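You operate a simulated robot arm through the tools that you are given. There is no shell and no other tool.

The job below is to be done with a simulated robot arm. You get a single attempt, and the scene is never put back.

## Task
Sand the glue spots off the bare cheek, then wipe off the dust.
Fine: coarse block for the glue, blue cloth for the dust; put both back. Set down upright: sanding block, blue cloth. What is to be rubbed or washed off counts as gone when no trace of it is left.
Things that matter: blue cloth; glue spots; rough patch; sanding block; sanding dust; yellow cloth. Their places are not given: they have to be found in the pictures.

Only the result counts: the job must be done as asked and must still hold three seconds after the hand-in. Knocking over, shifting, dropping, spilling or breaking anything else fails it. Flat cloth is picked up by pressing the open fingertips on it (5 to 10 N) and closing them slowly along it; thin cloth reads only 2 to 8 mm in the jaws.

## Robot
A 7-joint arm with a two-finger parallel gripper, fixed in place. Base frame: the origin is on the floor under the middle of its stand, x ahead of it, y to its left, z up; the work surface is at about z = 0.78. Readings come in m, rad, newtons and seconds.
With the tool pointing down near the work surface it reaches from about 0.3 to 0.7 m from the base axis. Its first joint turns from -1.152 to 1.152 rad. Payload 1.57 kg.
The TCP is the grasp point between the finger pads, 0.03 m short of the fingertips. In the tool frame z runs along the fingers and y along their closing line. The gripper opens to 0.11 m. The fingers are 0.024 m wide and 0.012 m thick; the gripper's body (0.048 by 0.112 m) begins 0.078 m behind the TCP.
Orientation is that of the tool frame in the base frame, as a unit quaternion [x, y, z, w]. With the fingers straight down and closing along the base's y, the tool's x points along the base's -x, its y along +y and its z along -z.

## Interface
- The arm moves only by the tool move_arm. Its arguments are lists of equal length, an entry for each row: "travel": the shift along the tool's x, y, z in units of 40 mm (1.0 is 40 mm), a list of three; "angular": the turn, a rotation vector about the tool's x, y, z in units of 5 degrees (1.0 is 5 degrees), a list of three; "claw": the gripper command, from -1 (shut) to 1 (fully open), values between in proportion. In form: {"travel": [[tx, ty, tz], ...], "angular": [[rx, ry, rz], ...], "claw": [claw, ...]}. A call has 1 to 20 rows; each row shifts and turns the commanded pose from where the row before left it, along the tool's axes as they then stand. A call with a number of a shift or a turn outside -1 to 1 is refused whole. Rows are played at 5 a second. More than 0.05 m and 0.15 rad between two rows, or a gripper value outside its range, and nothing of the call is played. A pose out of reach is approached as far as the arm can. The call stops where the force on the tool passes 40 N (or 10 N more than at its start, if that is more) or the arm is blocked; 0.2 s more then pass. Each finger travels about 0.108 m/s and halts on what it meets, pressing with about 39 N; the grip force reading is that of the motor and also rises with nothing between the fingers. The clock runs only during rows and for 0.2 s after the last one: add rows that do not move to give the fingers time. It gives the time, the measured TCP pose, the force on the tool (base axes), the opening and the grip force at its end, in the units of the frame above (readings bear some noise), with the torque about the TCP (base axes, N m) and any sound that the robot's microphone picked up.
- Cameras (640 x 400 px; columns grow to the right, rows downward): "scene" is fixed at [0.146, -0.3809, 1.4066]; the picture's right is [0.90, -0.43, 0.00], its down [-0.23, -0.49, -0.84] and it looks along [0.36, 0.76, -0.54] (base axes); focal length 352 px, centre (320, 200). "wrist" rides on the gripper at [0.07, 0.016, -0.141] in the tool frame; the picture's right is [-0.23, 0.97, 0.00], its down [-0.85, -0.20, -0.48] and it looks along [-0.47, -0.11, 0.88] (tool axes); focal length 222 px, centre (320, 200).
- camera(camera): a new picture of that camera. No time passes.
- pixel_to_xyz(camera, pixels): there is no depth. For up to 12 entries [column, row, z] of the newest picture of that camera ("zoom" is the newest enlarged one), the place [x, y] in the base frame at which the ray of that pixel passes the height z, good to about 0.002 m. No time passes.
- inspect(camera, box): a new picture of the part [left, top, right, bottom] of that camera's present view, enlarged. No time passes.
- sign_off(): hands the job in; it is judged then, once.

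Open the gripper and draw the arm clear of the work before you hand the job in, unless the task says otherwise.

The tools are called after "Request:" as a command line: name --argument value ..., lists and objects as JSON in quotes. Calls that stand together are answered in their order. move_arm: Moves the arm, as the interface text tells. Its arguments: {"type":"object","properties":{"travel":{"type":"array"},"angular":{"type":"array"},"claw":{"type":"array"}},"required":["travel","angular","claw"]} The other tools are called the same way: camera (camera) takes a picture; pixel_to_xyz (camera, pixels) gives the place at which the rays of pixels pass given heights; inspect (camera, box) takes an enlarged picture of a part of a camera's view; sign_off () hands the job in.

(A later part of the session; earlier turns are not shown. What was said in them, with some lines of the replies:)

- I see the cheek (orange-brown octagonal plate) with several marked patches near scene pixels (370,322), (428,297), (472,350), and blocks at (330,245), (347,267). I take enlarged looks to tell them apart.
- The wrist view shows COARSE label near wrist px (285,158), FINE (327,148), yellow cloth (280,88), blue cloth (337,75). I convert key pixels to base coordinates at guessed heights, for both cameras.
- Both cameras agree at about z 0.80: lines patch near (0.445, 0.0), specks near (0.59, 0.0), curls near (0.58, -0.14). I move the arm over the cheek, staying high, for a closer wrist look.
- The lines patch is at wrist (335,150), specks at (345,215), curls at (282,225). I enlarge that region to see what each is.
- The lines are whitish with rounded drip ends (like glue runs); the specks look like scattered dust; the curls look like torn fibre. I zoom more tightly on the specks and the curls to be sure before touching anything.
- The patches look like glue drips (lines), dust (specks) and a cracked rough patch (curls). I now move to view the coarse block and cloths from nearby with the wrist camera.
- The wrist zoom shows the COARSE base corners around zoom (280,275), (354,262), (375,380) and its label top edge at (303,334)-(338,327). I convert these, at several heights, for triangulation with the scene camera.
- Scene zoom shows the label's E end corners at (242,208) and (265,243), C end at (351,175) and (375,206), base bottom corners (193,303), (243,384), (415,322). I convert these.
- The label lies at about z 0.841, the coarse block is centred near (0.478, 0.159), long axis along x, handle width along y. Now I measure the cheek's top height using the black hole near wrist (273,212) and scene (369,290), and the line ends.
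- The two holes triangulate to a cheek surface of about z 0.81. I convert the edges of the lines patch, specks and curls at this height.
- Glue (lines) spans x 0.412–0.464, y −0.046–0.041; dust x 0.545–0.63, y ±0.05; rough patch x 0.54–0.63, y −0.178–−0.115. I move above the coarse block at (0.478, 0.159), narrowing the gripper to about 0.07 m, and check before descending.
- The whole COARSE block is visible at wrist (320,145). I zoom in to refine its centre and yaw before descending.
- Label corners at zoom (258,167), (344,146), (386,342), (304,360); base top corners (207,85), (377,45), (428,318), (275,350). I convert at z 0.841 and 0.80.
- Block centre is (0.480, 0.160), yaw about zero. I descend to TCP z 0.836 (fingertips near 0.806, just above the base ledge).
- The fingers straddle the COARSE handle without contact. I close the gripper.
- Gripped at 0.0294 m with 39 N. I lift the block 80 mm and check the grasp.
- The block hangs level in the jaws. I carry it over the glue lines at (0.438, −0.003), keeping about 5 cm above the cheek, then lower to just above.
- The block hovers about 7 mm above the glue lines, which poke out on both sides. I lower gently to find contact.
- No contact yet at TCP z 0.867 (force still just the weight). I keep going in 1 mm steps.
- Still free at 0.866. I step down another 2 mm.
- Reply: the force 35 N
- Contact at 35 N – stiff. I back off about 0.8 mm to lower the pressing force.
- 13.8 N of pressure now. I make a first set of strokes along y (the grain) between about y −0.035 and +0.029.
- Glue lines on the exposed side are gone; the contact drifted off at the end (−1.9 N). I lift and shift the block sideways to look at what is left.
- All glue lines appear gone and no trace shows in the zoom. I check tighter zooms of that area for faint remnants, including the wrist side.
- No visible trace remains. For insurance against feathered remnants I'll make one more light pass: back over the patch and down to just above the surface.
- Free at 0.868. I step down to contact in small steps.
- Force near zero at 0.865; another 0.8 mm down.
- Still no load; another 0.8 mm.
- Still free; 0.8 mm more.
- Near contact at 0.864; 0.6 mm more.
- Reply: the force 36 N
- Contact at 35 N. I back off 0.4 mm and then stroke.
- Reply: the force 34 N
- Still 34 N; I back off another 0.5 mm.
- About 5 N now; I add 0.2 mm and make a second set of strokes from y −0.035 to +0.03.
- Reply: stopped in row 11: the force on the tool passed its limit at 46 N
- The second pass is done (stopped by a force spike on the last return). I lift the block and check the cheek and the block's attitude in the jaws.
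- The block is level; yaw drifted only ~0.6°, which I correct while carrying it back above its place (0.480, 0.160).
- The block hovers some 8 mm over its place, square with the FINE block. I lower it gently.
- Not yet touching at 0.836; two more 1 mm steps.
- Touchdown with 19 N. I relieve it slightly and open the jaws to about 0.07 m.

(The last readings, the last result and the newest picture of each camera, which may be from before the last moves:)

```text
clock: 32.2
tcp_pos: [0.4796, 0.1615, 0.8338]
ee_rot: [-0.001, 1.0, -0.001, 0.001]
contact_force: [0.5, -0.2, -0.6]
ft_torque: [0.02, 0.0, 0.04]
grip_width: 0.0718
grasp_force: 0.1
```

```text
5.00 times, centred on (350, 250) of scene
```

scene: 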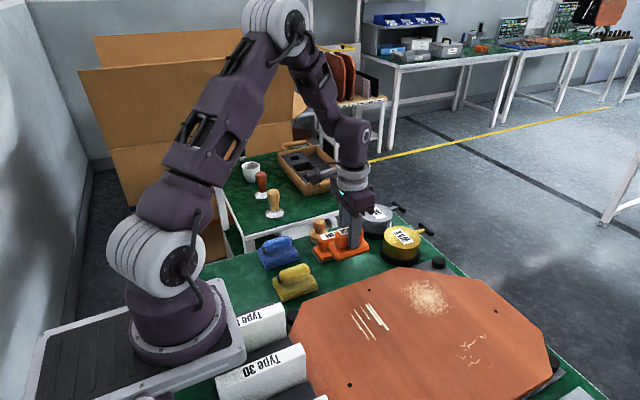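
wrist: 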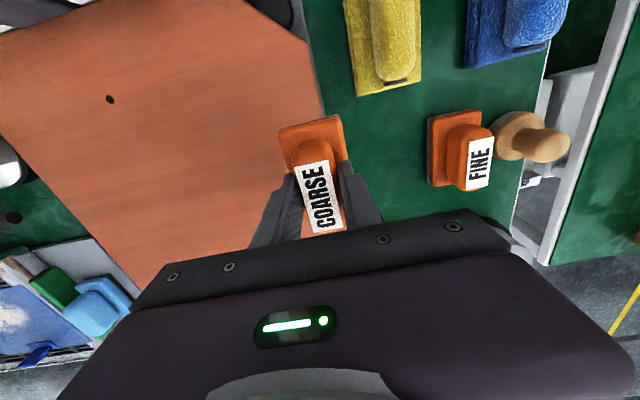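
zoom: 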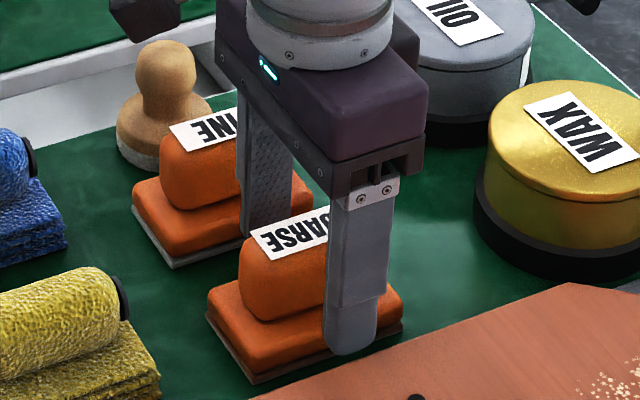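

COARSE sits flat on its original spot. I retreat straight up and then move toward the blue cloth for a close view.

Request:
move_arm --travel '[[0, 0, -0.5], [0, 0, -1], [0, 0, -1], [0, 0, -1], [0, 0, -0.4], [0.7, 0.7, 0], [0.7, 0.7, 0], [0.7, 0.7, 0], [0.7, 0.7, 0], [0.7, 0.4, 0], [0, 0, 0]]' --angular '[[0, 0, 0], [0, 0, 0], [0, 0, 0], [0, 0, 0], [0, 0, 0], [0, 0, 0], [0, 0, 0], [0, 0, 0], [0, 0, 0], [0, 0, 0], [0, 0, 0]]' --claw '[0.3, 0.3, 0.3, 0.3, 0.3, 0.4, 0.4, 0.4, 0.4, 0.4, 0.4]'

Request:
camera --camera "wrist"

Request:
inspect --camera "scene" --box '[240, 225, 380, 315]'

```text
clock: 34.6
tcp_pos: [0.3385, 0.2913, 0.9898]
ee_rot: [-0.001, 1.0, -0.001, 0.001]
contact_force: [1.2, 0.3, -0.1]
ft_torque: [-0.05, -0.02, 0.04]
grip_width: 0.0769
grasp_force: 0.0
```

```text
taken
```

wrist: 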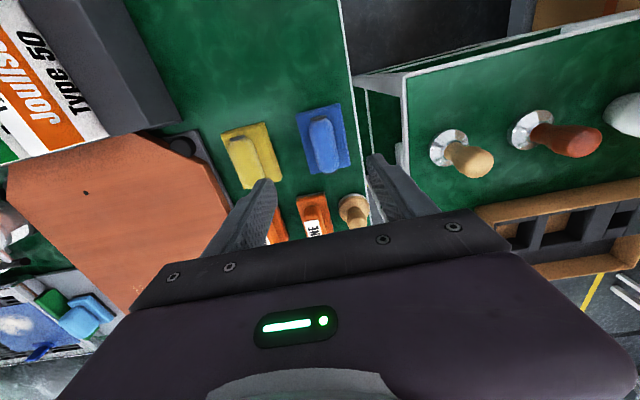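

```text
4.44 times, centred on (310, 270) of scene
```

zoom: 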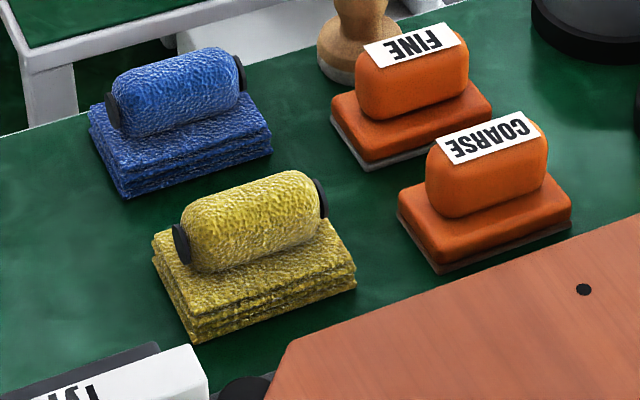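

The COARSE block stands upright; the blue cloth is at wrist (322,142), fully visible. I zoom on it to find its centre, yaw and the roll's height.

Request:
inspect --camera "wrist" --box '[272, 92, 372, 187]'

```text
4.21 times, centred on (322, 140) of wrist
```

zoom: 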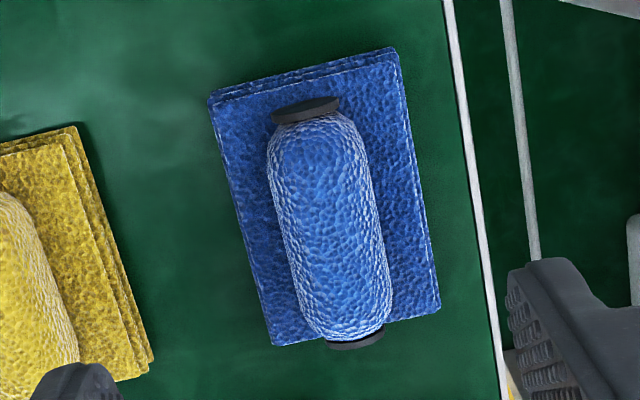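

I convert pad corners at z 0.80, roll caps and edges at likely heights.

Request:
pixel_to_xyz --camera "zoom" --pixels '[[210, 98, 0.8], [394, 50, 0.8], [440, 307, 0.8], [275, 345, 0.8], [307, 109, 0.815], [307, 109, 0.825], [357, 342, 0.815], [357, 342, 0.825], [268, 165, 0.82], [358, 140, 0.82], [296, 290, 0.82], [388, 270, 0.82]]'

Request:
inspect --camera "scene" --box '[250, 225, 310, 275]'

```text
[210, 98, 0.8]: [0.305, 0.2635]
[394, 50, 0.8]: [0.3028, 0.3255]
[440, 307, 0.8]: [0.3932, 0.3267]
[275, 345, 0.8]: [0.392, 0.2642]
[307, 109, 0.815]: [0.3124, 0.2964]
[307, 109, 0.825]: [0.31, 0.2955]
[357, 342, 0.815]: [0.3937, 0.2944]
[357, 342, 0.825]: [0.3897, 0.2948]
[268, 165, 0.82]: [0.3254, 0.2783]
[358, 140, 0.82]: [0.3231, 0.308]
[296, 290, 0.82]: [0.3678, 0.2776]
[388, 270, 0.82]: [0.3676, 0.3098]
```

```text
8.00 times, centred on (280, 250) of scene
```

zoom: 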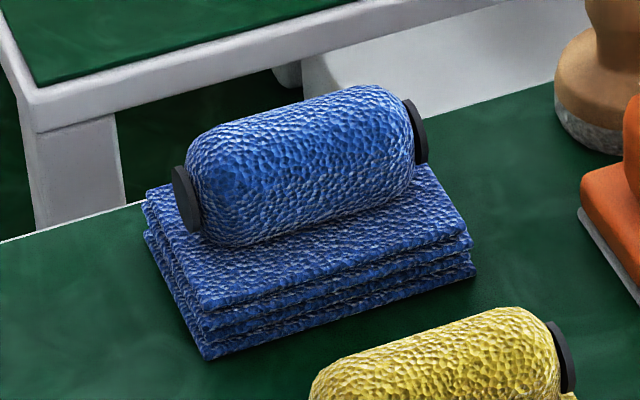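

Request:
pixel_to_xyz --camera "zoom" --pixels '[[186, 199, 0.81], [186, 199, 0.82], [186, 199, 0.83], [417, 131, 0.81], [417, 131, 0.82], [417, 131, 0.83], [205, 305, 0.8], [205, 360, 0.78], [474, 234, 0.8], [474, 275, 0.78], [340, 88, 0.84]]'

```text
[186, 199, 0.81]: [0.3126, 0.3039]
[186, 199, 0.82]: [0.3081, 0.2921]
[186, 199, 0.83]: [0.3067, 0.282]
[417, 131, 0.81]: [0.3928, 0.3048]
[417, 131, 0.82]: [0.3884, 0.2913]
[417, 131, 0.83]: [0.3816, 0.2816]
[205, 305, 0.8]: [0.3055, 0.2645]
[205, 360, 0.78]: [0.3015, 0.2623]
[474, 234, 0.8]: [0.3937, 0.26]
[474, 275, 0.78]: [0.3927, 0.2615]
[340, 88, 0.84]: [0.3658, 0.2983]
```

The roll's axis is at about z 0.818, y 0.295, with the pad centred at (0.348, 0.295), yaw zero, top near 0.80. I descend over it to TCP z 0.842 first.

Request:
move_arm --travel '[[-0.25, 0.08, 0.3], [0, 0, 0.9], [0, 0, 0.9], [0, 0, 0.9], [0, 0, 0.5], [0, 0, 0.2], [0, 0, 0]]' --angular '[[0, 0, 0], [0, 0, 0], [0, 0, 0], [0, 0, 0], [0, 0, 0], [0, 0, 0], [0, 0, 0]]' --claw '[0.4, 0.4, 0.4, 0.4, 0.4, 0.4, 0.4]'

Request:
inspect --camera "scene" --box '[230, 205, 330, 285]'

Request:
inspect --camera "wrist" --box '[230, 90, 410, 240]'

```text
clock: 36.2
tcp_pos: [0.3495, 0.2913, 0.8411]
ee_rot: [0.0, 1.0, 0.0, 0.001]
contact_force: [0.1, 0.1, 0.0]
ft_torque: [0.02, 0.03, 0.05]
grip_width: 0.0768
grasp_force: 0.0
```

```text
5.00 times, centred on (280, 245) of scene
```

zoom: 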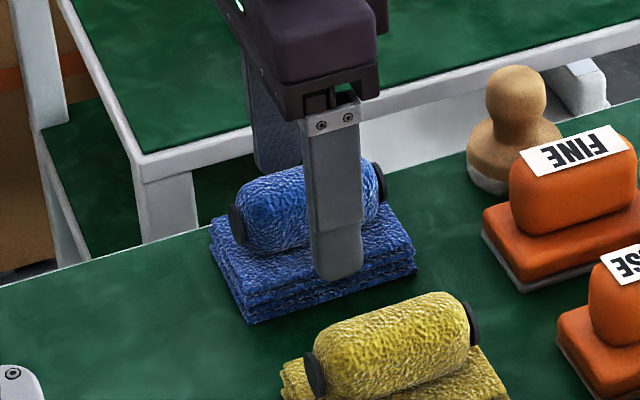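

```text
2.67 times, centred on (320, 165) of wrist
```

zoom: 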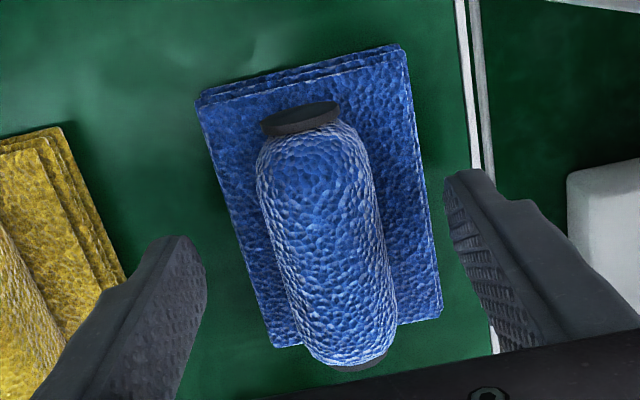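

The fingers straddle the blue roll; I nudge +2 mm in y, go down 6 mm, then close.

Request:
move_arm --travel '[[0, 0.05, 0.1], [0, 0, 0.05], [0, 0, 0], [0, 0, 0], [0, 0, 0], [0, 0, 0], [0, 0, 0]]' --angular '[[0, 0, 0], [0, 0, 0], [0, 0, 0], [0, 0, 0], [0, 0, 0], [0, 0, 0], [0, 0, 0]]' --claw '[0.4, 0.4, 0.1, -0.3, -0.6, -1, -1]'

Request:
inspect --camera "scene" --box '[230, 205, 330, 285]'

```text
clock: 37.8
tcp_pos: [0.3489, 0.2932, 0.8355]
ee_rot: [-0.001, 1.0, 0.0, 0.002]
contact_force: [0.3, 0.1, 0.0]
ft_torque: [-0.01, 0.01, -0.03]
grip_width: 0.0311
grasp_force: 39.2
```

```text
5.00 times, centred on (280, 245) of scene
```

zoom: 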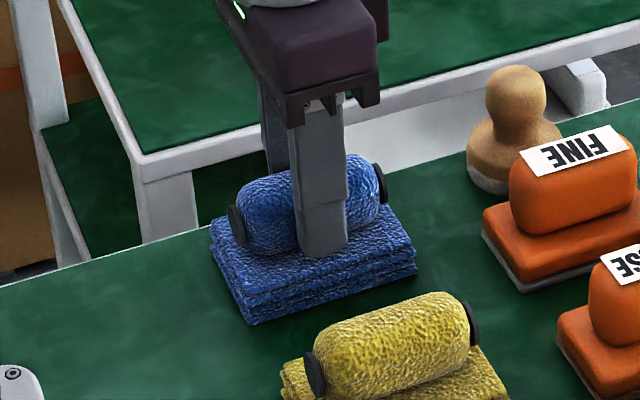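

Gripped the blue roll (0.0311 m, 39 N). I lift it 120 mm and look.

Request:
move_arm --travel '[[0, 0, -0.3], [0, 0, -0.7], [0, 0, -1], [0, 0, -1], [0, 0, 0]]' --angular '[[0, 0, 0], [0, 0, 0], [0, 0, 0], [0, 0, 0], [0, 0, 0]]' --claw '[-1, -1, -1, -1, -1]'

Request:
camera --camera "wrist"

Request:
camera --camera "scene"

```text
clock: 39.0
tcp_pos: [0.3513, 0.295, 0.9574]
ee_rot: [-0.001, 1.0, -0.001, 0.001]
contact_force: [-1.0, 0.7, -1.1]
ft_torque: [-0.02, 0.0, 0.01]
grip_width: 0.0308
grasp_force: 38.3
```

```text
taken
```

wrist: 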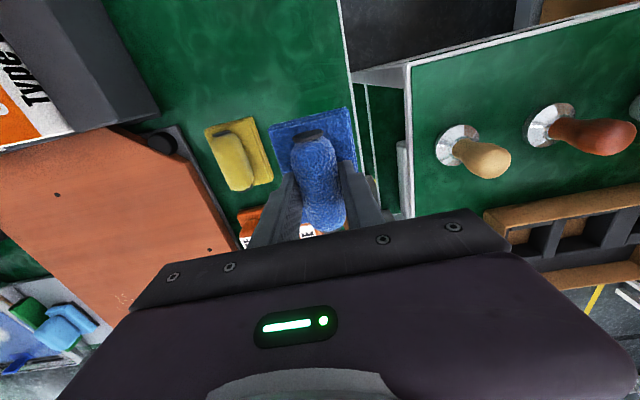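

```text
taken
```

scene: 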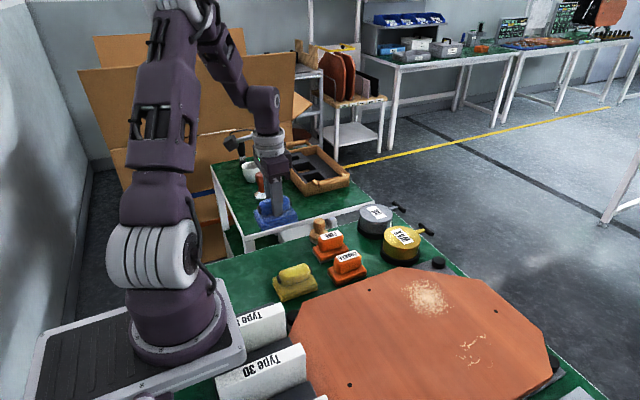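

The cloth is held level. I carry it at this height across to above the dust at (0.587, −0.001).

Request:
move_arm --travel '[[-0.59, -0.74, 0], [-0.59, -0.74, 0], [-0.59, -0.74, 0], [-0.59, -0.74, 0], [-0.59, -0.74, 0], [-0.59, -0.74, 0], [-0.59, -0.74, 0], [-0.59, -0.74, 0], [-0.59, -0.74, 0], [-0.59, -0.74, 0], [0, 0, 0.7], [0, 0, 0.7], [0, 0, 0]]' --angular '[[0, 0, 0], [0, 0, 0], [0, 0, 0], [0, 0, 0], [0, 0, 0], [0, 0, 0], [0, 0, 0], [0, 0, 0], [0, 0, 0], [0, 0, 0], [0, 0, 0], [0, 0, 0], [0, 0, 0]]' --claw '[-1, -1, -1, -1, -1, -1, -1, -1, -1, -1, -1, -1, -1]'

Request:
camera --camera "wrist"

Request:
inspect --camera "scene" --box '[340, 220, 520, 360]'

```text
clock: 41.8
tcp_pos: [0.5863, 0.0014, 0.8992]
ee_rot: [-0.001, 1.0, -0.001, 0.0]
contact_force: [0.1, 0.5, -0.9]
ft_torque: [-0.02, 0.0, 0.01]
grip_width: 0.0309
grasp_force: 38.6
```

```text
taken
```

wrist: 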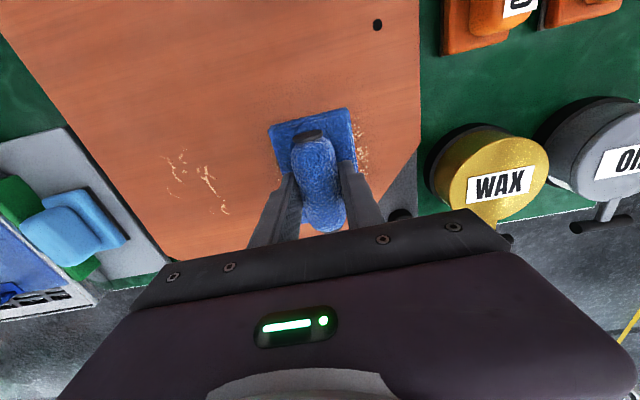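

```text
2.86 times, centred on (430, 290) of scene
```

zoom: 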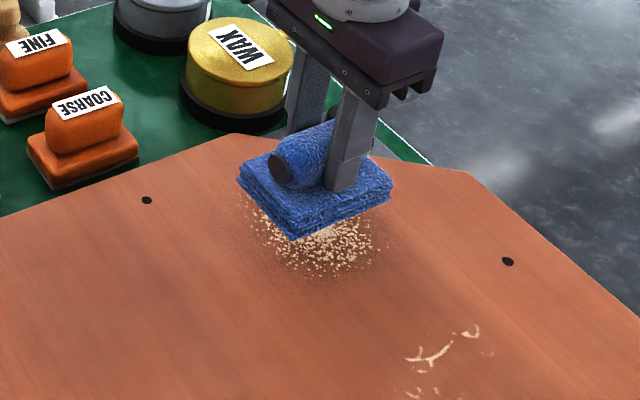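

The cloth hovers over the dust at (0.586, 0.001). I lower towards contact, expected near TCP z 0.865.

Request:
move_arm --travel '[[0, 0, 0.4], [0, 0, 0.3], [0, 0, 0.05], [0, 0, 0.025], [0, 0, 0]]' --angular '[[0, 0, 0], [0, 0, 0], [0, 0, 0], [0, 0, 0], [0, 0, 0]]' --claw '[-1, -1, -1, -1, -1]'

```text
clock: 43.0
tcp_pos: [0.5846, -0.0012, 0.8702]
ee_rot: [-0.001, 1.0, -0.001, 0.0]
contact_force: [0.1, -0.1, -0.5]
ft_torque: [-0.01, -0.01, 0.03]
grip_width: 0.0312
grasp_force: 38.5
```

Still free at 0.870. I step down 3 mm in small steps.

Request:
move_arm --travel '[[0, 0, 0.025], [0, 0, 0.025], [0, 0, 0.025], [0, 0, 0]]' --angular '[[0, 0, 0], [0, 0, 0], [0, 0, 0], [0, 0, 0]]' --claw '[-1, -1, -1, -1]'

```text
clock: 44.0
tcp_pos: [0.5847, -0.0004, 0.8668]
ee_rot: [0.0, 1.0, -0.001, 0.001]
contact_force: [-0.3, -0.3, -0.4]
ft_torque: [-0.02, 0.03, -0.01]
grip_width: 0.031
grasp_force: 38.7
```

Free at 0.867. I go on 1 mm.

Request:
move_arm --travel '[[0, 0, 0.025], [0, 0, 0]]' --angular '[[0, 0, 0], [0, 0, 0]]' --claw '[-1, -1]'

```text
clock: 44.6
tcp_pos: [0.5845, 0.0002, 0.8669]
ee_rot: [-0.002, 1.0, -0.001, 0.0]
contact_force: [0.6, 0.4, -1.3]
ft_torque: [0.03, 0.0, 0.01]
grip_width: 0.0312
grasp_force: 39.1
```

Still free; 0.8 mm more.

Request:
move_arm --travel '[[0, 0, 0.02], [0, 0, 0]]' --angular '[[0, 0, 0], [0, 0, 0]]' --claw '[-1, -1]'

```text
clock: 45.2
tcp_pos: [0.5851, 0.0, 0.8656]
ee_rot: [-0.001, 1.0, -0.001, 0.0]
contact_force: [-1.0, 0.3, 2.0]
ft_torque: [0.09, -0.03, 0.05]
grip_width: 0.0313
grasp_force: 38.6
```

Contact begins (2 N) at 0.8656. I add 0.4 mm.

Request:
move_arm --travel '[[0, 0, 0.01], [0, 0, 0]]' --angular '[[0, 0, 0], [0, 0, 0]]' --claw '[-1, -1]'

```text
clock: 45.8
tcp_pos: [0.5855, -0.0009, 0.8663]
ee_rot: [-0.001, 1.0, -0.001, 0.002]
contact_force: [-2.6, 3.3, 19.4]
ft_torque: [0.18, 0.33, -0.01]
grip_width: 0.0311
grasp_force: 38.9
```

19 N. I ease off slightly and make a first set of strokes along y within ±0.03.

Request:
move_arm --travel '[[0, -0.375, -0.004], [0, -0.375, 0], [0, 0.375, 0], [0, 0.375, 0], [0, 0.375, 0], [0, 0.375, 0], [0, -0.375, 0], [0, -0.375, 0], [0, 0, 0]]' --angular '[[0, 0, 0], [0, 0, 0], [0, 0, 0], [0, 0, 0], [0, 0, 0], [0, 0, 0], [0, 0, 0], [0, 0, 0], [0, 0, 0]]' --claw '[-1, -1, -1, -1, -1, -1, -1, -1, -1]'

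Request:
camera --camera "wrist"

Request:
inspect --camera "scene" --box '[360, 240, 500, 350]'

```text
clock: 46.8
tcp_pos: [0.5864, -0.0119, 0.8652]
ee_rot: [0.001, 1.0, -0.006, 0.002]
contact_force: [-2.3, -0.7, 9.1]
ft_torque: [0.24, 0.12, 0.05]
grip_width: 0.0311
grasp_force: 38.7
stopped in row 4: the force on the tool passed its limit at 41 N (the readings are from after the stop); the commanded pose is now the measured one
```

```text
taken
```

wrist: 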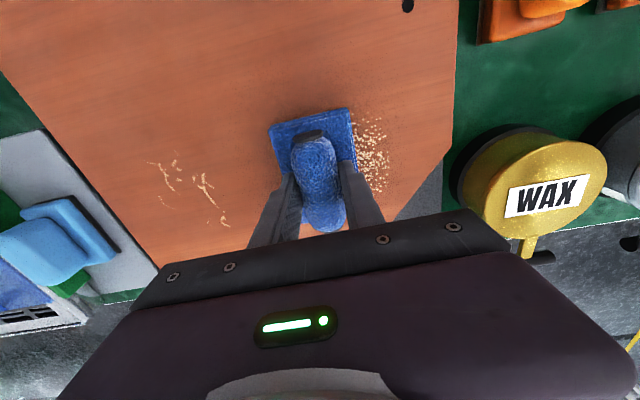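

```text
3.64 times, centred on (430, 295) of scene
```

zoom: 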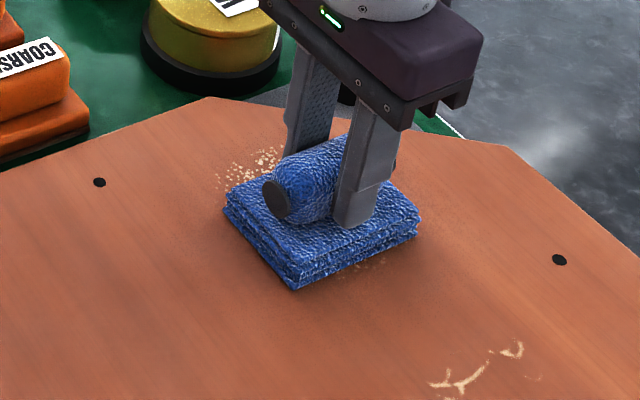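

The dust under the pad is being wiped; a force spike stopped it and left a 0.7° tilt. I lift 2 mm, level the tool, and shift to y 0.

Request:
move_arm --travel '[[0, 0, -0.05], [0, 0.3, 0], [0, 0, 0]]' --angular '[[-0.14, 0, 0], [0, 0, -0.02], [0, 0, 0]]' --claw '[-1, -1, -1]'

```text
clock: 47.6
tcp_pos: [0.5863, -0.0001, 0.8677]
ee_rot: [0.0, 1.0, 0.001, 0.002]
contact_force: [0.8, 0.4, -0.2]
ft_torque: [0.02, -0.02, 0.02]
grip_width: 0.031
grasp_force: 39.3
```

Level again and free at 0.868. I move to y +0.03 and lower to light contact there.

Request:
move_arm --travel '[[0, 0.75, 0], [0, 0, 0.03], [0, 0, 0.015], [0, 0, 0]]' --angular '[[0, 0, 0], [0, 0, 0], [0, 0, 0], [0, 0, 0]]' --claw '[-1, -1, -1, -1]'

```text
clock: 48.6
tcp_pos: [0.5858, 0.0298, 0.8664]
ee_rot: [0.0, 1.0, 0.001, 0.001]
contact_force: [-0.6, -0.6, -1.3]
ft_torque: [0.01, -0.03, -0.02]
grip_width: 0.0312
grasp_force: 38.6
```

Still free at 0.866; 0.5 mm steps down.

Request:
move_arm --travel '[[0, 0, 0.015], [0, 0, 0]]' --angular '[[0, 0, 0], [0, 0, 0]]' --claw '[-1, -1]'

```text
clock: 49.2
tcp_pos: [0.5858, 0.0297, 0.8659]
ee_rot: [-0.001, 1.0, 0.001, 0.002]
contact_force: [-0.4, 1.0, 4.6]
ft_torque: [-0.06, 0.06, -0.01]
grip_width: 0.0313
grasp_force: 39.1
```

Light contact (about 5 N). I stroke slowly toward −y to y −0.03.

Request:
move_arm --travel '[[0, -0.25, 0.003], [0, -0.25, 0], [0, -0.25, 0], [0, -0.25, 0], [0, -0.25, 0], [0, -0.25, 0], [0, 0, 0]]' --angular '[[0, 0, 0], [0, 0, 0], [0, 0, 0], [0, 0, 0], [0, 0, 0], [0, 0, 0], [0, 0, 0]]' --claw '[-1, -1, -1, -1, -1, -1, -1]'

Request:
inspect --camera "scene" --box '[360, 240, 500, 350]'

Request:
inspect --camera "wrist" --box '[220, 80, 420, 230]'

```text
clock: 50.0
tcp_pos: [0.5873, 0.005, 0.8658]
ee_rot: [-0.001, 1.0, 0.004, 0.003]
contact_force: [-2.9, 2.2, 9.7]
ft_torque: [-0.11, 0.41, -0.13]
grip_width: 0.0309
grasp_force: 39.5
stopped in row 4: the force on the tool passed its limit at 42 N (the readings are from after the stop); the commanded pose is now the measured one
```

```text
3.64 times, centred on (430, 295) of scene
```

zoom: 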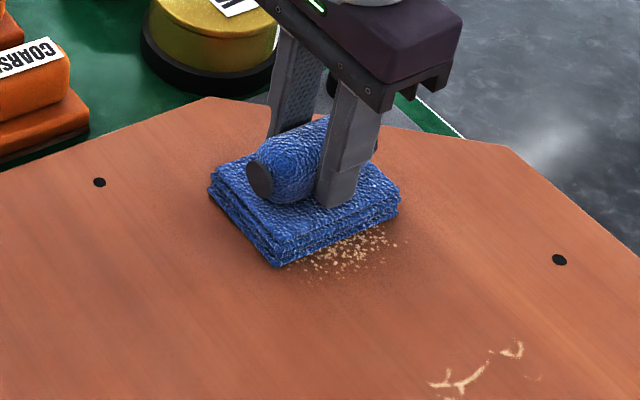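

```text
2.67 times, centred on (320, 155) of wrist
```

zoom: 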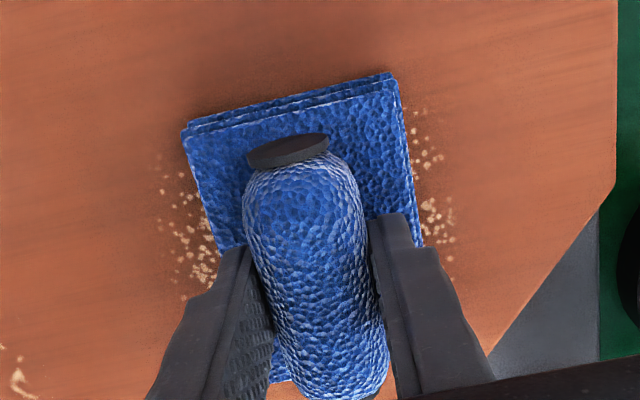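

Most dust has faded but some remains on both sides at wrist zoom (195,240) and (440,210); friction keeps tripping the limit. I level the tool again with a small lift, then use lighter contact and slower strokes.

Request:
move_arm --travel '[[0, 0, -0.04], [0, 0, 0], [0, 0, 0]]' --angular '[[0.09, 0.06, 0], [0, 0, 0], [0, 0, 0]]' --claw '[-1, -1, -1]'

```text
clock: 50.8
tcp_pos: [0.587, 0.0035, 0.8673]
ee_rot: [-0.001, 1.0, 0.0, 0.002]
contact_force: [0.3, -0.4, -0.4]
ft_torque: [0.0, -0.02, 0.01]
grip_width: 0.031
grasp_force: 39.4
```

Free at 0.867. I lower 1.4 mm for light contact here.

Request:
move_arm --travel '[[0, 0, 0.035], [0, 0, 0]]' --angular '[[0, 0, 0], [0, 0, 0]]' --claw '[-1, -1]'

```text
clock: 51.4
tcp_pos: [0.5863, 0.0049, 0.8671]
ee_rot: [-0.001, 1.0, 0.0, 0.002]
contact_force: [-0.1, 0.3, 0.0]
ft_torque: [0.02, 0.01, -0.03]
grip_width: 0.0312
grasp_force: 38.9
```

Not yet loaded; another 0.4 mm and slow strokes toward −y.

Request:
move_arm --travel '[[0, 0, 0.012], [0, -0.1, 0], [0, -0.15, 0], [0, -0.15, 0], [0, -0.15, 0], [0, -0.15, 0], [0, -0.15, 0], [0, 0, 0]]' --angular '[[0, 0, 0], [0, 0, 0], [0, 0, 0], [0, 0, 0], [0, 0, 0], [0, 0, 0], [0, 0, 0], [0, 0, 0]]' --claw '[-1, -1, -1, -1, -1, -1, -1, -1]'

```text
clock: 53.2
tcp_pos: [0.589, -0.0304, 0.8659]
ee_rot: [-0.001, 1.0, -0.001, 0.002]
contact_force: [1.2, 5.0, 9.6]
ft_torque: [0.2, -0.43, 0.2]
grip_width: 0.031
grasp_force: 39.0
```

Smooth: 9.6 N normal, 5 N friction. I continue slow strokes, back to +0.03 and forth.

Request:
move_arm --travel '[[0, 0.15, 0], [0, 0.15, 0], [0, 0.15, 0], [0, 0.15, 0], [0, 0.15, 0], [0, 0.15, 0], [0, 0.15, 0], [0, 0.15, 0], [0, 0.15, 0], [0, 0.15, 0], [0, 0, 0]]' --angular '[[0, 0, 0], [0, 0, 0], [0, 0, 0], [0, 0, 0], [0, 0, 0], [0, 0, 0], [0, 0, 0], [0, 0, 0], [0, 0, 0], [0, 0, 0], [0, 0, 0]]' --claw '[-1, -1, -1, -1, -1, -1, -1, -1, -1, -1, -1]'

Request:
inspect --camera "scene" --box '[360, 240, 500, 350]'

Request:
inspect --camera "wrist" --box '[220, 80, 420, 230]'

```text
clock: 55.6
tcp_pos: [0.5878, 0.0312, 0.8647]
ee_rot: [-0.001, 1.0, 0.001, 0.002]
contact_force: [0.3, -3.1, 4.8]
ft_torque: [-0.05, -0.04, -0.02]
grip_width: 0.0309
grasp_force: 39.5
```

```text
3.64 times, centred on (430, 295) of scene
```

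zoom: 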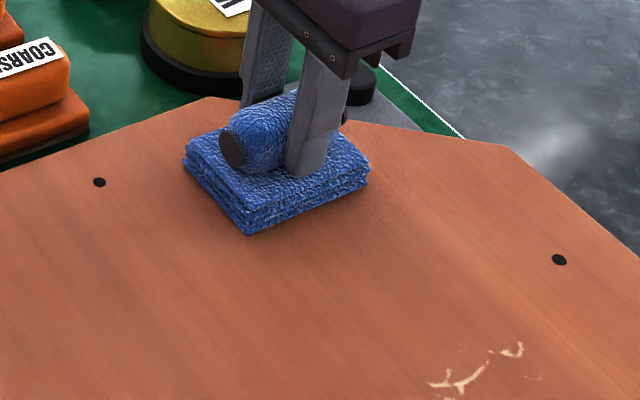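

```text
2.67 times, centred on (320, 155) of wrist
```

zoom: 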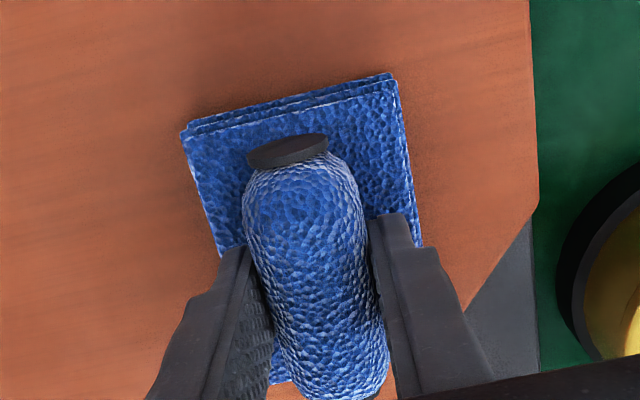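

Visible dust is gone around the pad. To cover the rims I stroke back toward −y with the pad shifted 12 mm nearer, in x.

Request:
move_arm --travel '[[0.15, 0, 0], [0.15, 0, 0], [0, -0.15, 0], [0, -0.15, 0], [0, -0.15, 0], [0, -0.15, 0], [0, -0.15, 0], [0, -0.15, 0], [0, -0.15, 0], [0, -0.15, 0], [0, -0.15, 0], [0, -0.15, 0], [0, 0, 0]]' --angular '[[0, 0, 0], [0, 0, 0], [0, 0, 0], [0, 0, 0], [0, 0, 0], [0, 0, 0], [0, 0, 0], [0, 0, 0], [0, 0, 0], [0, 0, 0], [0, 0, 0], [0, 0, 0], [0, 0, 0]]' --claw '[-1, -1, -1, -1, -1, -1, -1, -1, -1, -1, -1, -1, -1]'

```text
clock: 58.4
tcp_pos: [0.5752, -0.0315, 0.8651]
ee_rot: [0.0, 1.0, -0.002, 0.003]
contact_force: [4.4, 16.0, 24.4]
ft_torque: [0.48, -0.02, -0.04]
grip_width: 0.0311
grasp_force: 38.9
```

Force rose to 24 N; I ease up 0.3 mm, shift to the far rim (x ≈ 0.60) and stroke to +y.

Request:
move_arm --travel '[[0, 0, -0.008], [-0.15, 0, 0], [-0.15, 0, 0], [-0.15, 0, 0], [-0.15, 0, 0], [0, 0.15, 0], [0, 0.15, 0], [0, 0.15, 0], [0, 0.15, 0], [0, 0.15, 0], [0, 0.15, 0], [0, 0.15, 0], [0, 0.15, 0], [0, 0.15, 0], [0, 0.15, 0], [0, 0, 0]]' --angular '[[0, 0, 0], [0, 0, 0], [0, 0, 0], [0, 0, 0], [0, 0, 0], [0, 0, 0], [0, 0, 0], [0, 0, 0], [0, 0, 0], [0, 0, 0], [0, 0, 0], [0, 0, 0], [0, 0, 0], [0, 0, 0], [0, 0, 0], [0, 0, 0]]' --claw '[-1, -1, -1, -1, -1, -1, -1, -1, -1, -1, -1, -1, -1, -1, -1, -1]'

```text
clock: 59.0
tcp_pos: [0.5761, -0.0328, 0.8664]
ee_rot: [-0.001, 1.0, -0.001, -0.003]
contact_force: [-7.2, 2.7, 14.5]
ft_torque: [0.0, -0.19, 0.11]
grip_width: 0.0313
grasp_force: 39.0
stopped in row 2: the force on the tool passed its limit at 46 N (the readings are from after the stop); the commanded pose is now the measured one
```

An x move tripped the limit. I lift the cloth and move it aside to inspect what remains.

Request:
move_arm --travel '[[0, 0, -0.3], [0.5, 0, -0.6], [0.9, 0, 0], [0.9, 0, 0], [0.9, 0, 0], [0.5, 0.5, 0], [0, 0.8, 0], [0, 0.8, 0], [0, 0, 0]]' --angular '[[0, -0.06, 0], [0, 0, 0], [0, 0, 0], [0, 0, 0], [0, 0, 0], [0, 0, 0], [0, 0, 0], [0, 0, 0], [0, 0, 0]]' --claw '[-1, -1, -1, -1, -1, -1, -1, -1, -1]'

Request:
inspect --camera "scene" --box '[390, 270, 470, 330]'

Request:
camera --camera "scene"

Request:
camera --camera "wrist"

```text
clock: 61.0
tcp_pos: [0.4265, 0.054, 0.9037]
ee_rot: [-0.001, 1.0, -0.002, 0.0]
contact_force: [-0.2, -0.3, -0.1]
ft_torque: [-0.01, -0.03, -0.01]
grip_width: 0.0311
grasp_force: 38.8
```

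```text
6.67 times, centred on (430, 300) of scene
```

zoom: 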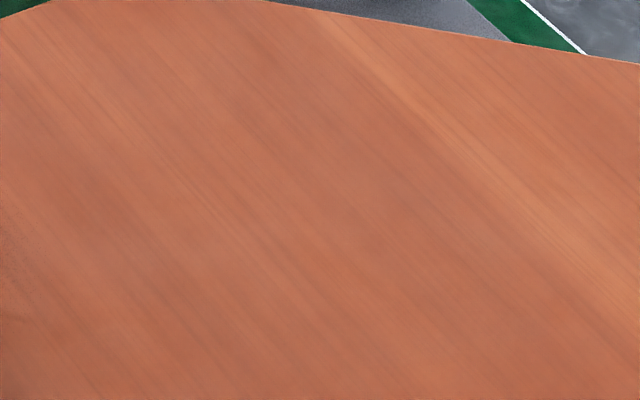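

```text
taken
```

scene: 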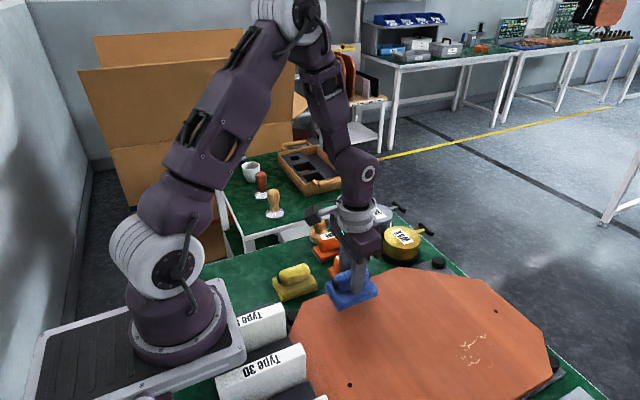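

```text
taken
```

wrist: 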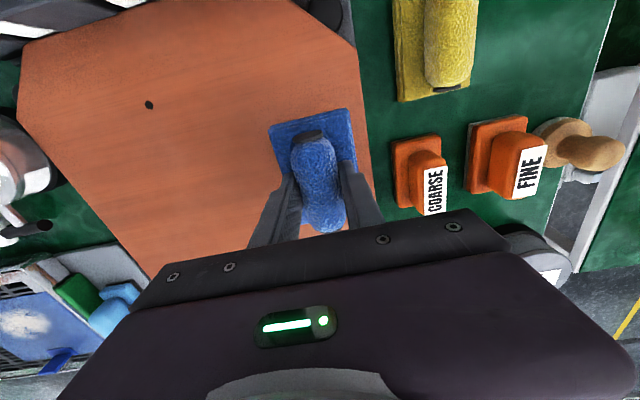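

The specks are gone with the cloth, confirming they were the dust; the curls (rough patch) remain untouched. I check both worked areas at high zoom for faint remnants.

Request:
inspect --camera "scene" --box '[398, 274, 432, 300]'

Request:
inspect --camera "scene" --box '[426, 274, 460, 300]'

Request:
inspect --camera "scene" --box '[398, 296, 432, 324]'

Request:
inspect --camera "scene" --box '[426, 296, 462, 324]'

Request:
inspect --camera "scene" --box '[360, 310, 400, 345]'

Request:
inspect --camera "scene" --box '[440, 320, 510, 376]'

```text
15.38 times, centred on (415, 287) of scene
```

zoom: 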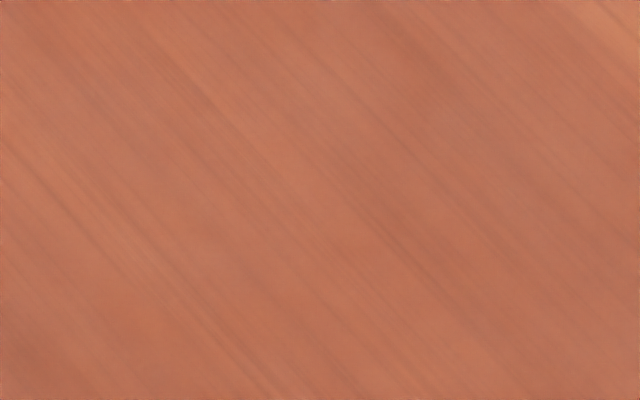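

```text
15.38 times, centred on (443, 287) of scene
```

zoom: 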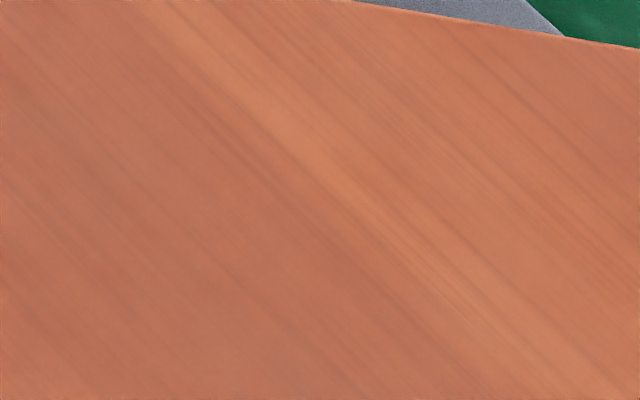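

```text
14.29 times, centred on (415, 310) of scene
```

zoom: 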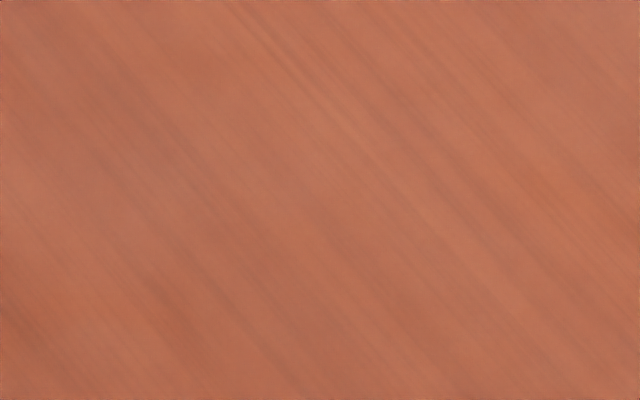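

```text
14.29 times, centred on (444, 310) of scene
```

zoom: 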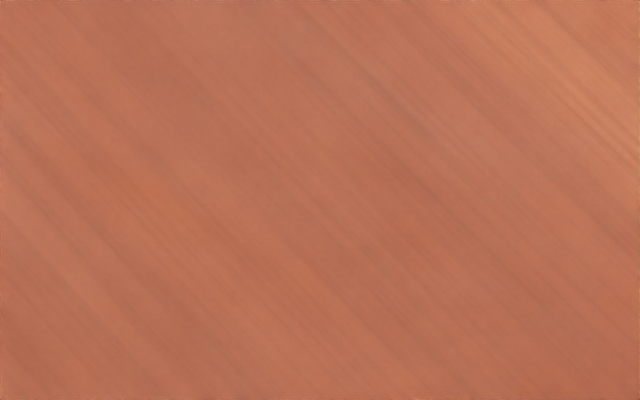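

```text
11.43 times, centred on (380, 328) of scene
```

zoom: 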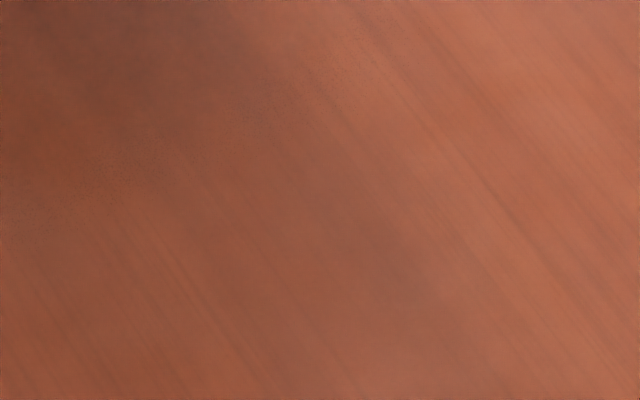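

```text
7.14 times, centred on (475, 348) of scene
```

zoom: 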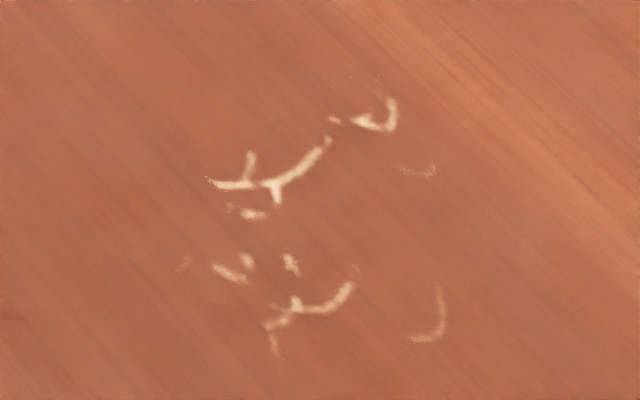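

Everything is clean, and the rough patch is unchanged. I carry the blue cloth back to its place at (0.349, 0.2945), rising first to clear the yellow cloth and blocks.

Request:
move_arm --travel '[[0, 0, -0.7], [0, 0, -0.6], [0.24, 0.75, 0], [0.24, 0.75, 0], [0.24, 0.75, 0], [0.24, 0.75, 0], [0.24, 0.75, 0], [0.24, 0.75, 0], [0.24, 0.75, 0], [0.24, 0.75, 0], [0, 0, 0]]' --angular '[[0, 0, 0], [0, 0, 0], [0, 0, 0], [0, 0, 0], [0, 0, 0], [0, 0, 0], [0, 0, 0], [0, 0, 0], [0, 0, 0], [0, 0, 0], [0, 0, 0]]' --claw '[-1, -1, -1, -1, -1, -1, -1, -1, -1, -1, -1]'

Request:
inspect --camera "wrist" --box '[180, 80, 440, 240]'

Request:
inspect --camera "scene" --box '[220, 170, 360, 310]'

```text
clock: 63.4
tcp_pos: [0.3482, 0.2932, 0.9547]
ee_rot: [0.0, 1.0, -0.001, 0.0]
contact_force: [-0.3, -0.7, 0.6]
ft_torque: [-0.03, 0.02, 0.03]
grip_width: 0.0311
grasp_force: 39.2
```

```text
2.46 times, centred on (310, 160) of wrist
```

zoom: 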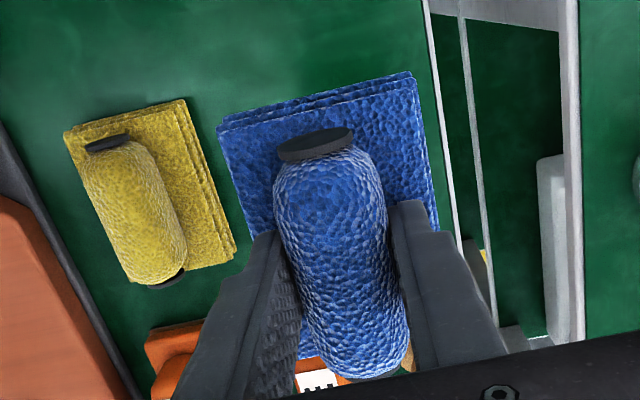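

```text
2.86 times, centred on (290, 240) of scene
```

zoom: 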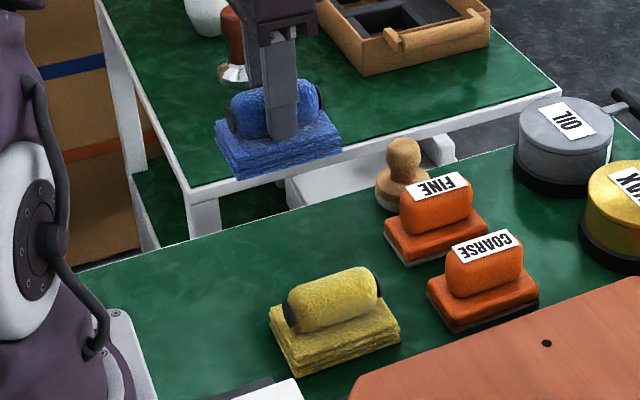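

The cloth is directly above its old spot. I lower it to a few millimetres above the table.

Request:
move_arm --travel '[[-0.01, 0.02, 0.7], [0, 0, 0.8], [0, 0, 0.8], [0, 0, 0.4], [0, 0, 0.15], [0, 0, 0.05], [0, 0, 0]]' --angular '[[0, 0, 0], [0, 0, 0], [0, 0, 0], [0, 0, 0], [0, 0, 0], [0, 0, 0], [0, 0, 0]]' --claw '[-1, -1, -1, -1, -1, -1, -1]'

```text
clock: 65.0
tcp_pos: [0.3507, 0.2921, 0.8344]
ee_rot: [-0.001, 1.0, 0.0, 0.0]
contact_force: [0.0, 0.4, -1.2]
ft_torque: [-0.05, -0.02, 0.02]
grip_width: 0.031
grasp_force: 39.3
```

No touch yet (−1.2 N). I step down 1 mm at a time.

Request:
move_arm --travel '[[0, 0, 0.025], [0, 0, 0]]' --angular '[[0, 0, 0], [0, 0, 0]]' --claw '[-1, -1]'

```text
clock: 65.6
tcp_pos: [0.3513, 0.2929, 0.8353]
ee_rot: [-0.001, 1.0, -0.001, -0.001]
contact_force: [1.4, -0.8, 3.2]
ft_torque: [0.02, -0.18, -0.06]
grip_width: 0.0313
grasp_force: 38.9
```

Touchdown at 3.2 N. A hair more to seat it, then I open the jaws.

Request:
move_arm --travel '[[0, 0, 0.005], [0, 0, 0], [0, 0, 0], [0, 0, 0], [0, 0, 0], [0, 0, 0]]' --angular '[[0, 0, 0], [0, 0, 0], [0, 0, 0], [0, 0, 0], [0, 0, 0], [0, 0, 0]]' --claw '[-1, -0.3, -0.1, 0.2, 0.4, 0.4]'

Request:
inspect --camera "scene" --box '[230, 205, 330, 285]'

```text
clock: 67.0
tcp_pos: [0.3514, 0.2924, 0.8356]
ee_rot: [-0.001, 1.0, 0.0, 0.0]
contact_force: [-0.7, 0.1, -0.2]
ft_torque: [0.0, 0.06, -0.01]
grip_width: 0.0771
grasp_force: 0.0
```

```text
5.00 times, centred on (280, 245) of scene
```

zoom: 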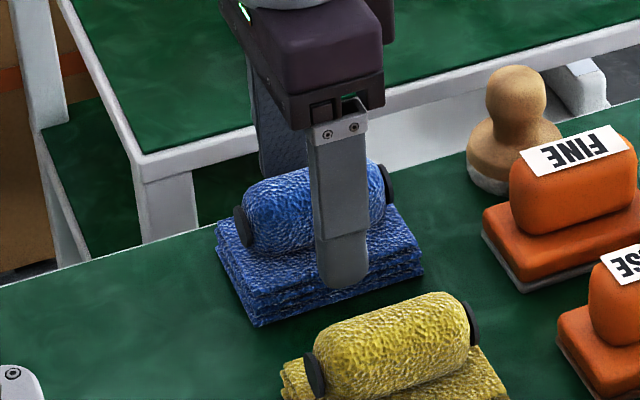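

The blue cloth stands flat within ~3 mm of its old place. I retreat straight up, well clear.

Request:
move_arm --travel '[[0, 0, -0.4], [0, 0, -0.8], [0, 0, -1], [0, 0, -1], [0, 0, -1], [0, 0, -1], [0, 0, -1], [0, 0, -1], [0, 0, -0.8], [0, 0, 0]]' --angular '[[0, 0, 0], [0, 0, 0], [0, 0, 0], [0, 0, 0], [0, 0, 0], [0, 0, 0], [0, 0, 0], [0, 0, 0], [0, 0, 0], [0, 0, 0]]' --claw '[0.4, 0.4, 0.4, 0.4, 0.6, 0.8, 1, 1, 1, 1]'

Request:
camera --camera "scene"

Request:
camera --camera "wrist"

Request:
inspect --camera "scene" --box '[240, 200, 460, 340]'

Request:
inspect --camera "scene" --box '[280, 260, 560, 400]'

```text
clock: 69.2
tcp_pos: [0.3516, 0.2938, 1.1581]
ee_rot: [-0.001, 1.0, -0.001, 0.0]
contact_force: [0.6, -0.4, 0.2]
ft_torque: [-0.03, 0.0, 0.02]
grip_width: 0.1099
grasp_force: 0.0
```

```text
taken
```

scene: 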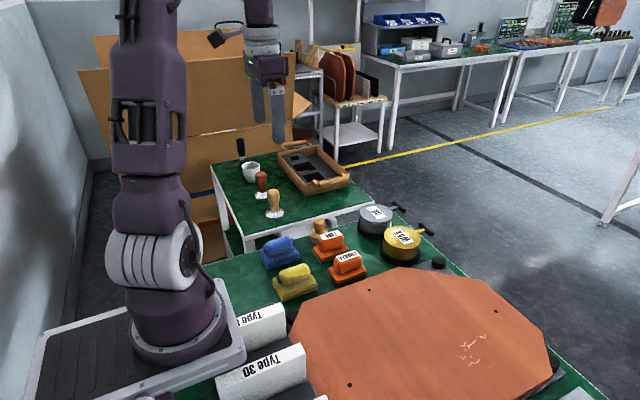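

```text
taken
```

wrist: 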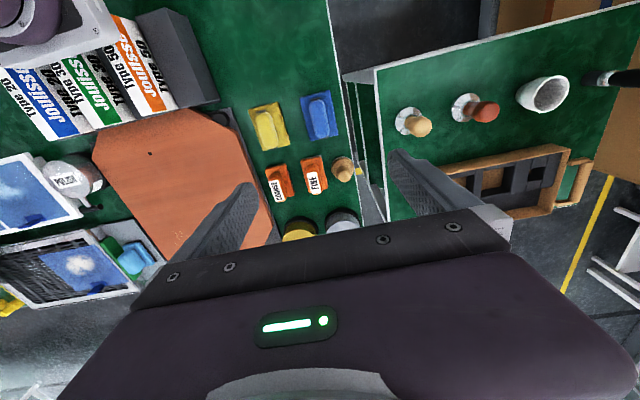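

```text
2.86 times, centred on (350, 270) of scene
```

zoom: 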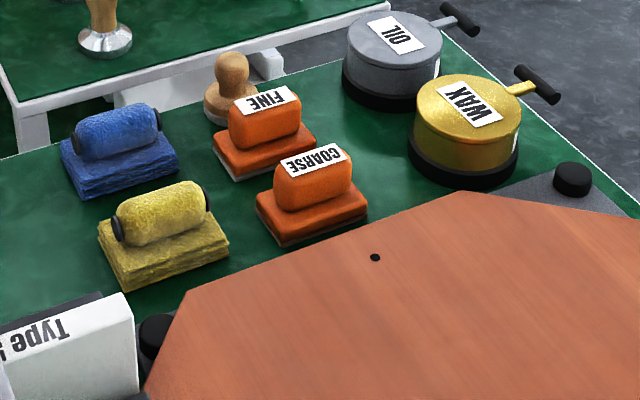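

```text
2.29 times, centred on (420, 330) of scene
```

zoom: 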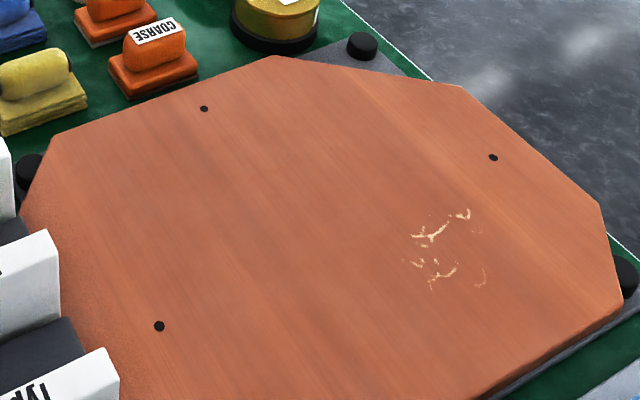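

Without the arm's shadow I take one last close look at the former glue area and dust area for faint traces.

Request:
inspect --camera "scene" --box '[340, 295, 396, 348]'

Request:
inspect --camera "scene" --box '[395, 270, 465, 325]'

```text
7.55 times, centred on (368, 322) of scene
```

zoom: 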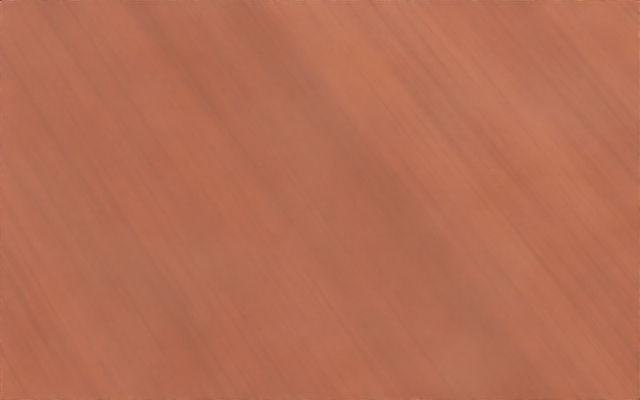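

```text
7.27 times, centred on (430, 298) of scene
```

zoom: 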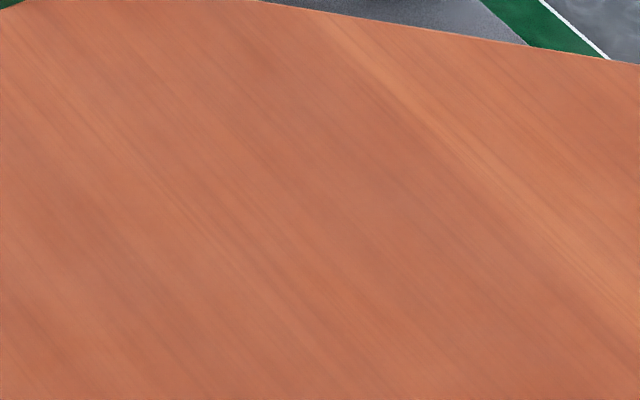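

Glue and dust leave no trace, the rough patch is untouched, the coarse block and blue cloth stand upright in their places, and the arm is clear with the gripper open. I hand the job in.

Request:
sign_off

```text
The job is handed in.
```

I sanded the glue off the cheek with the coarse block and wiped the dust off with the blue cloth. Close-up pictures show no trace of either. The job is handed in, but I haven't been told the verdict.

- **Which mark was which:** the pictures don't label the marks, so I had to judge. I took the whitish runs with beaded ends as the glue, the pale specks as the dust, and the branching curls as the rough patch. The block removed the runs and the cloth removed the specks, which fits. I left the curls alone and they look unchanged.
- **Putting back:** the coarse block is upright on its original spot. The blue cloth is upright about 3 mm from where it started.
- **Force stops:** the arm hit its force limit a few times while rubbing (41–46 N). I saw no damage, and nothing else looks moved or knocked over.

The gripper is open and the arm is clear of the work.
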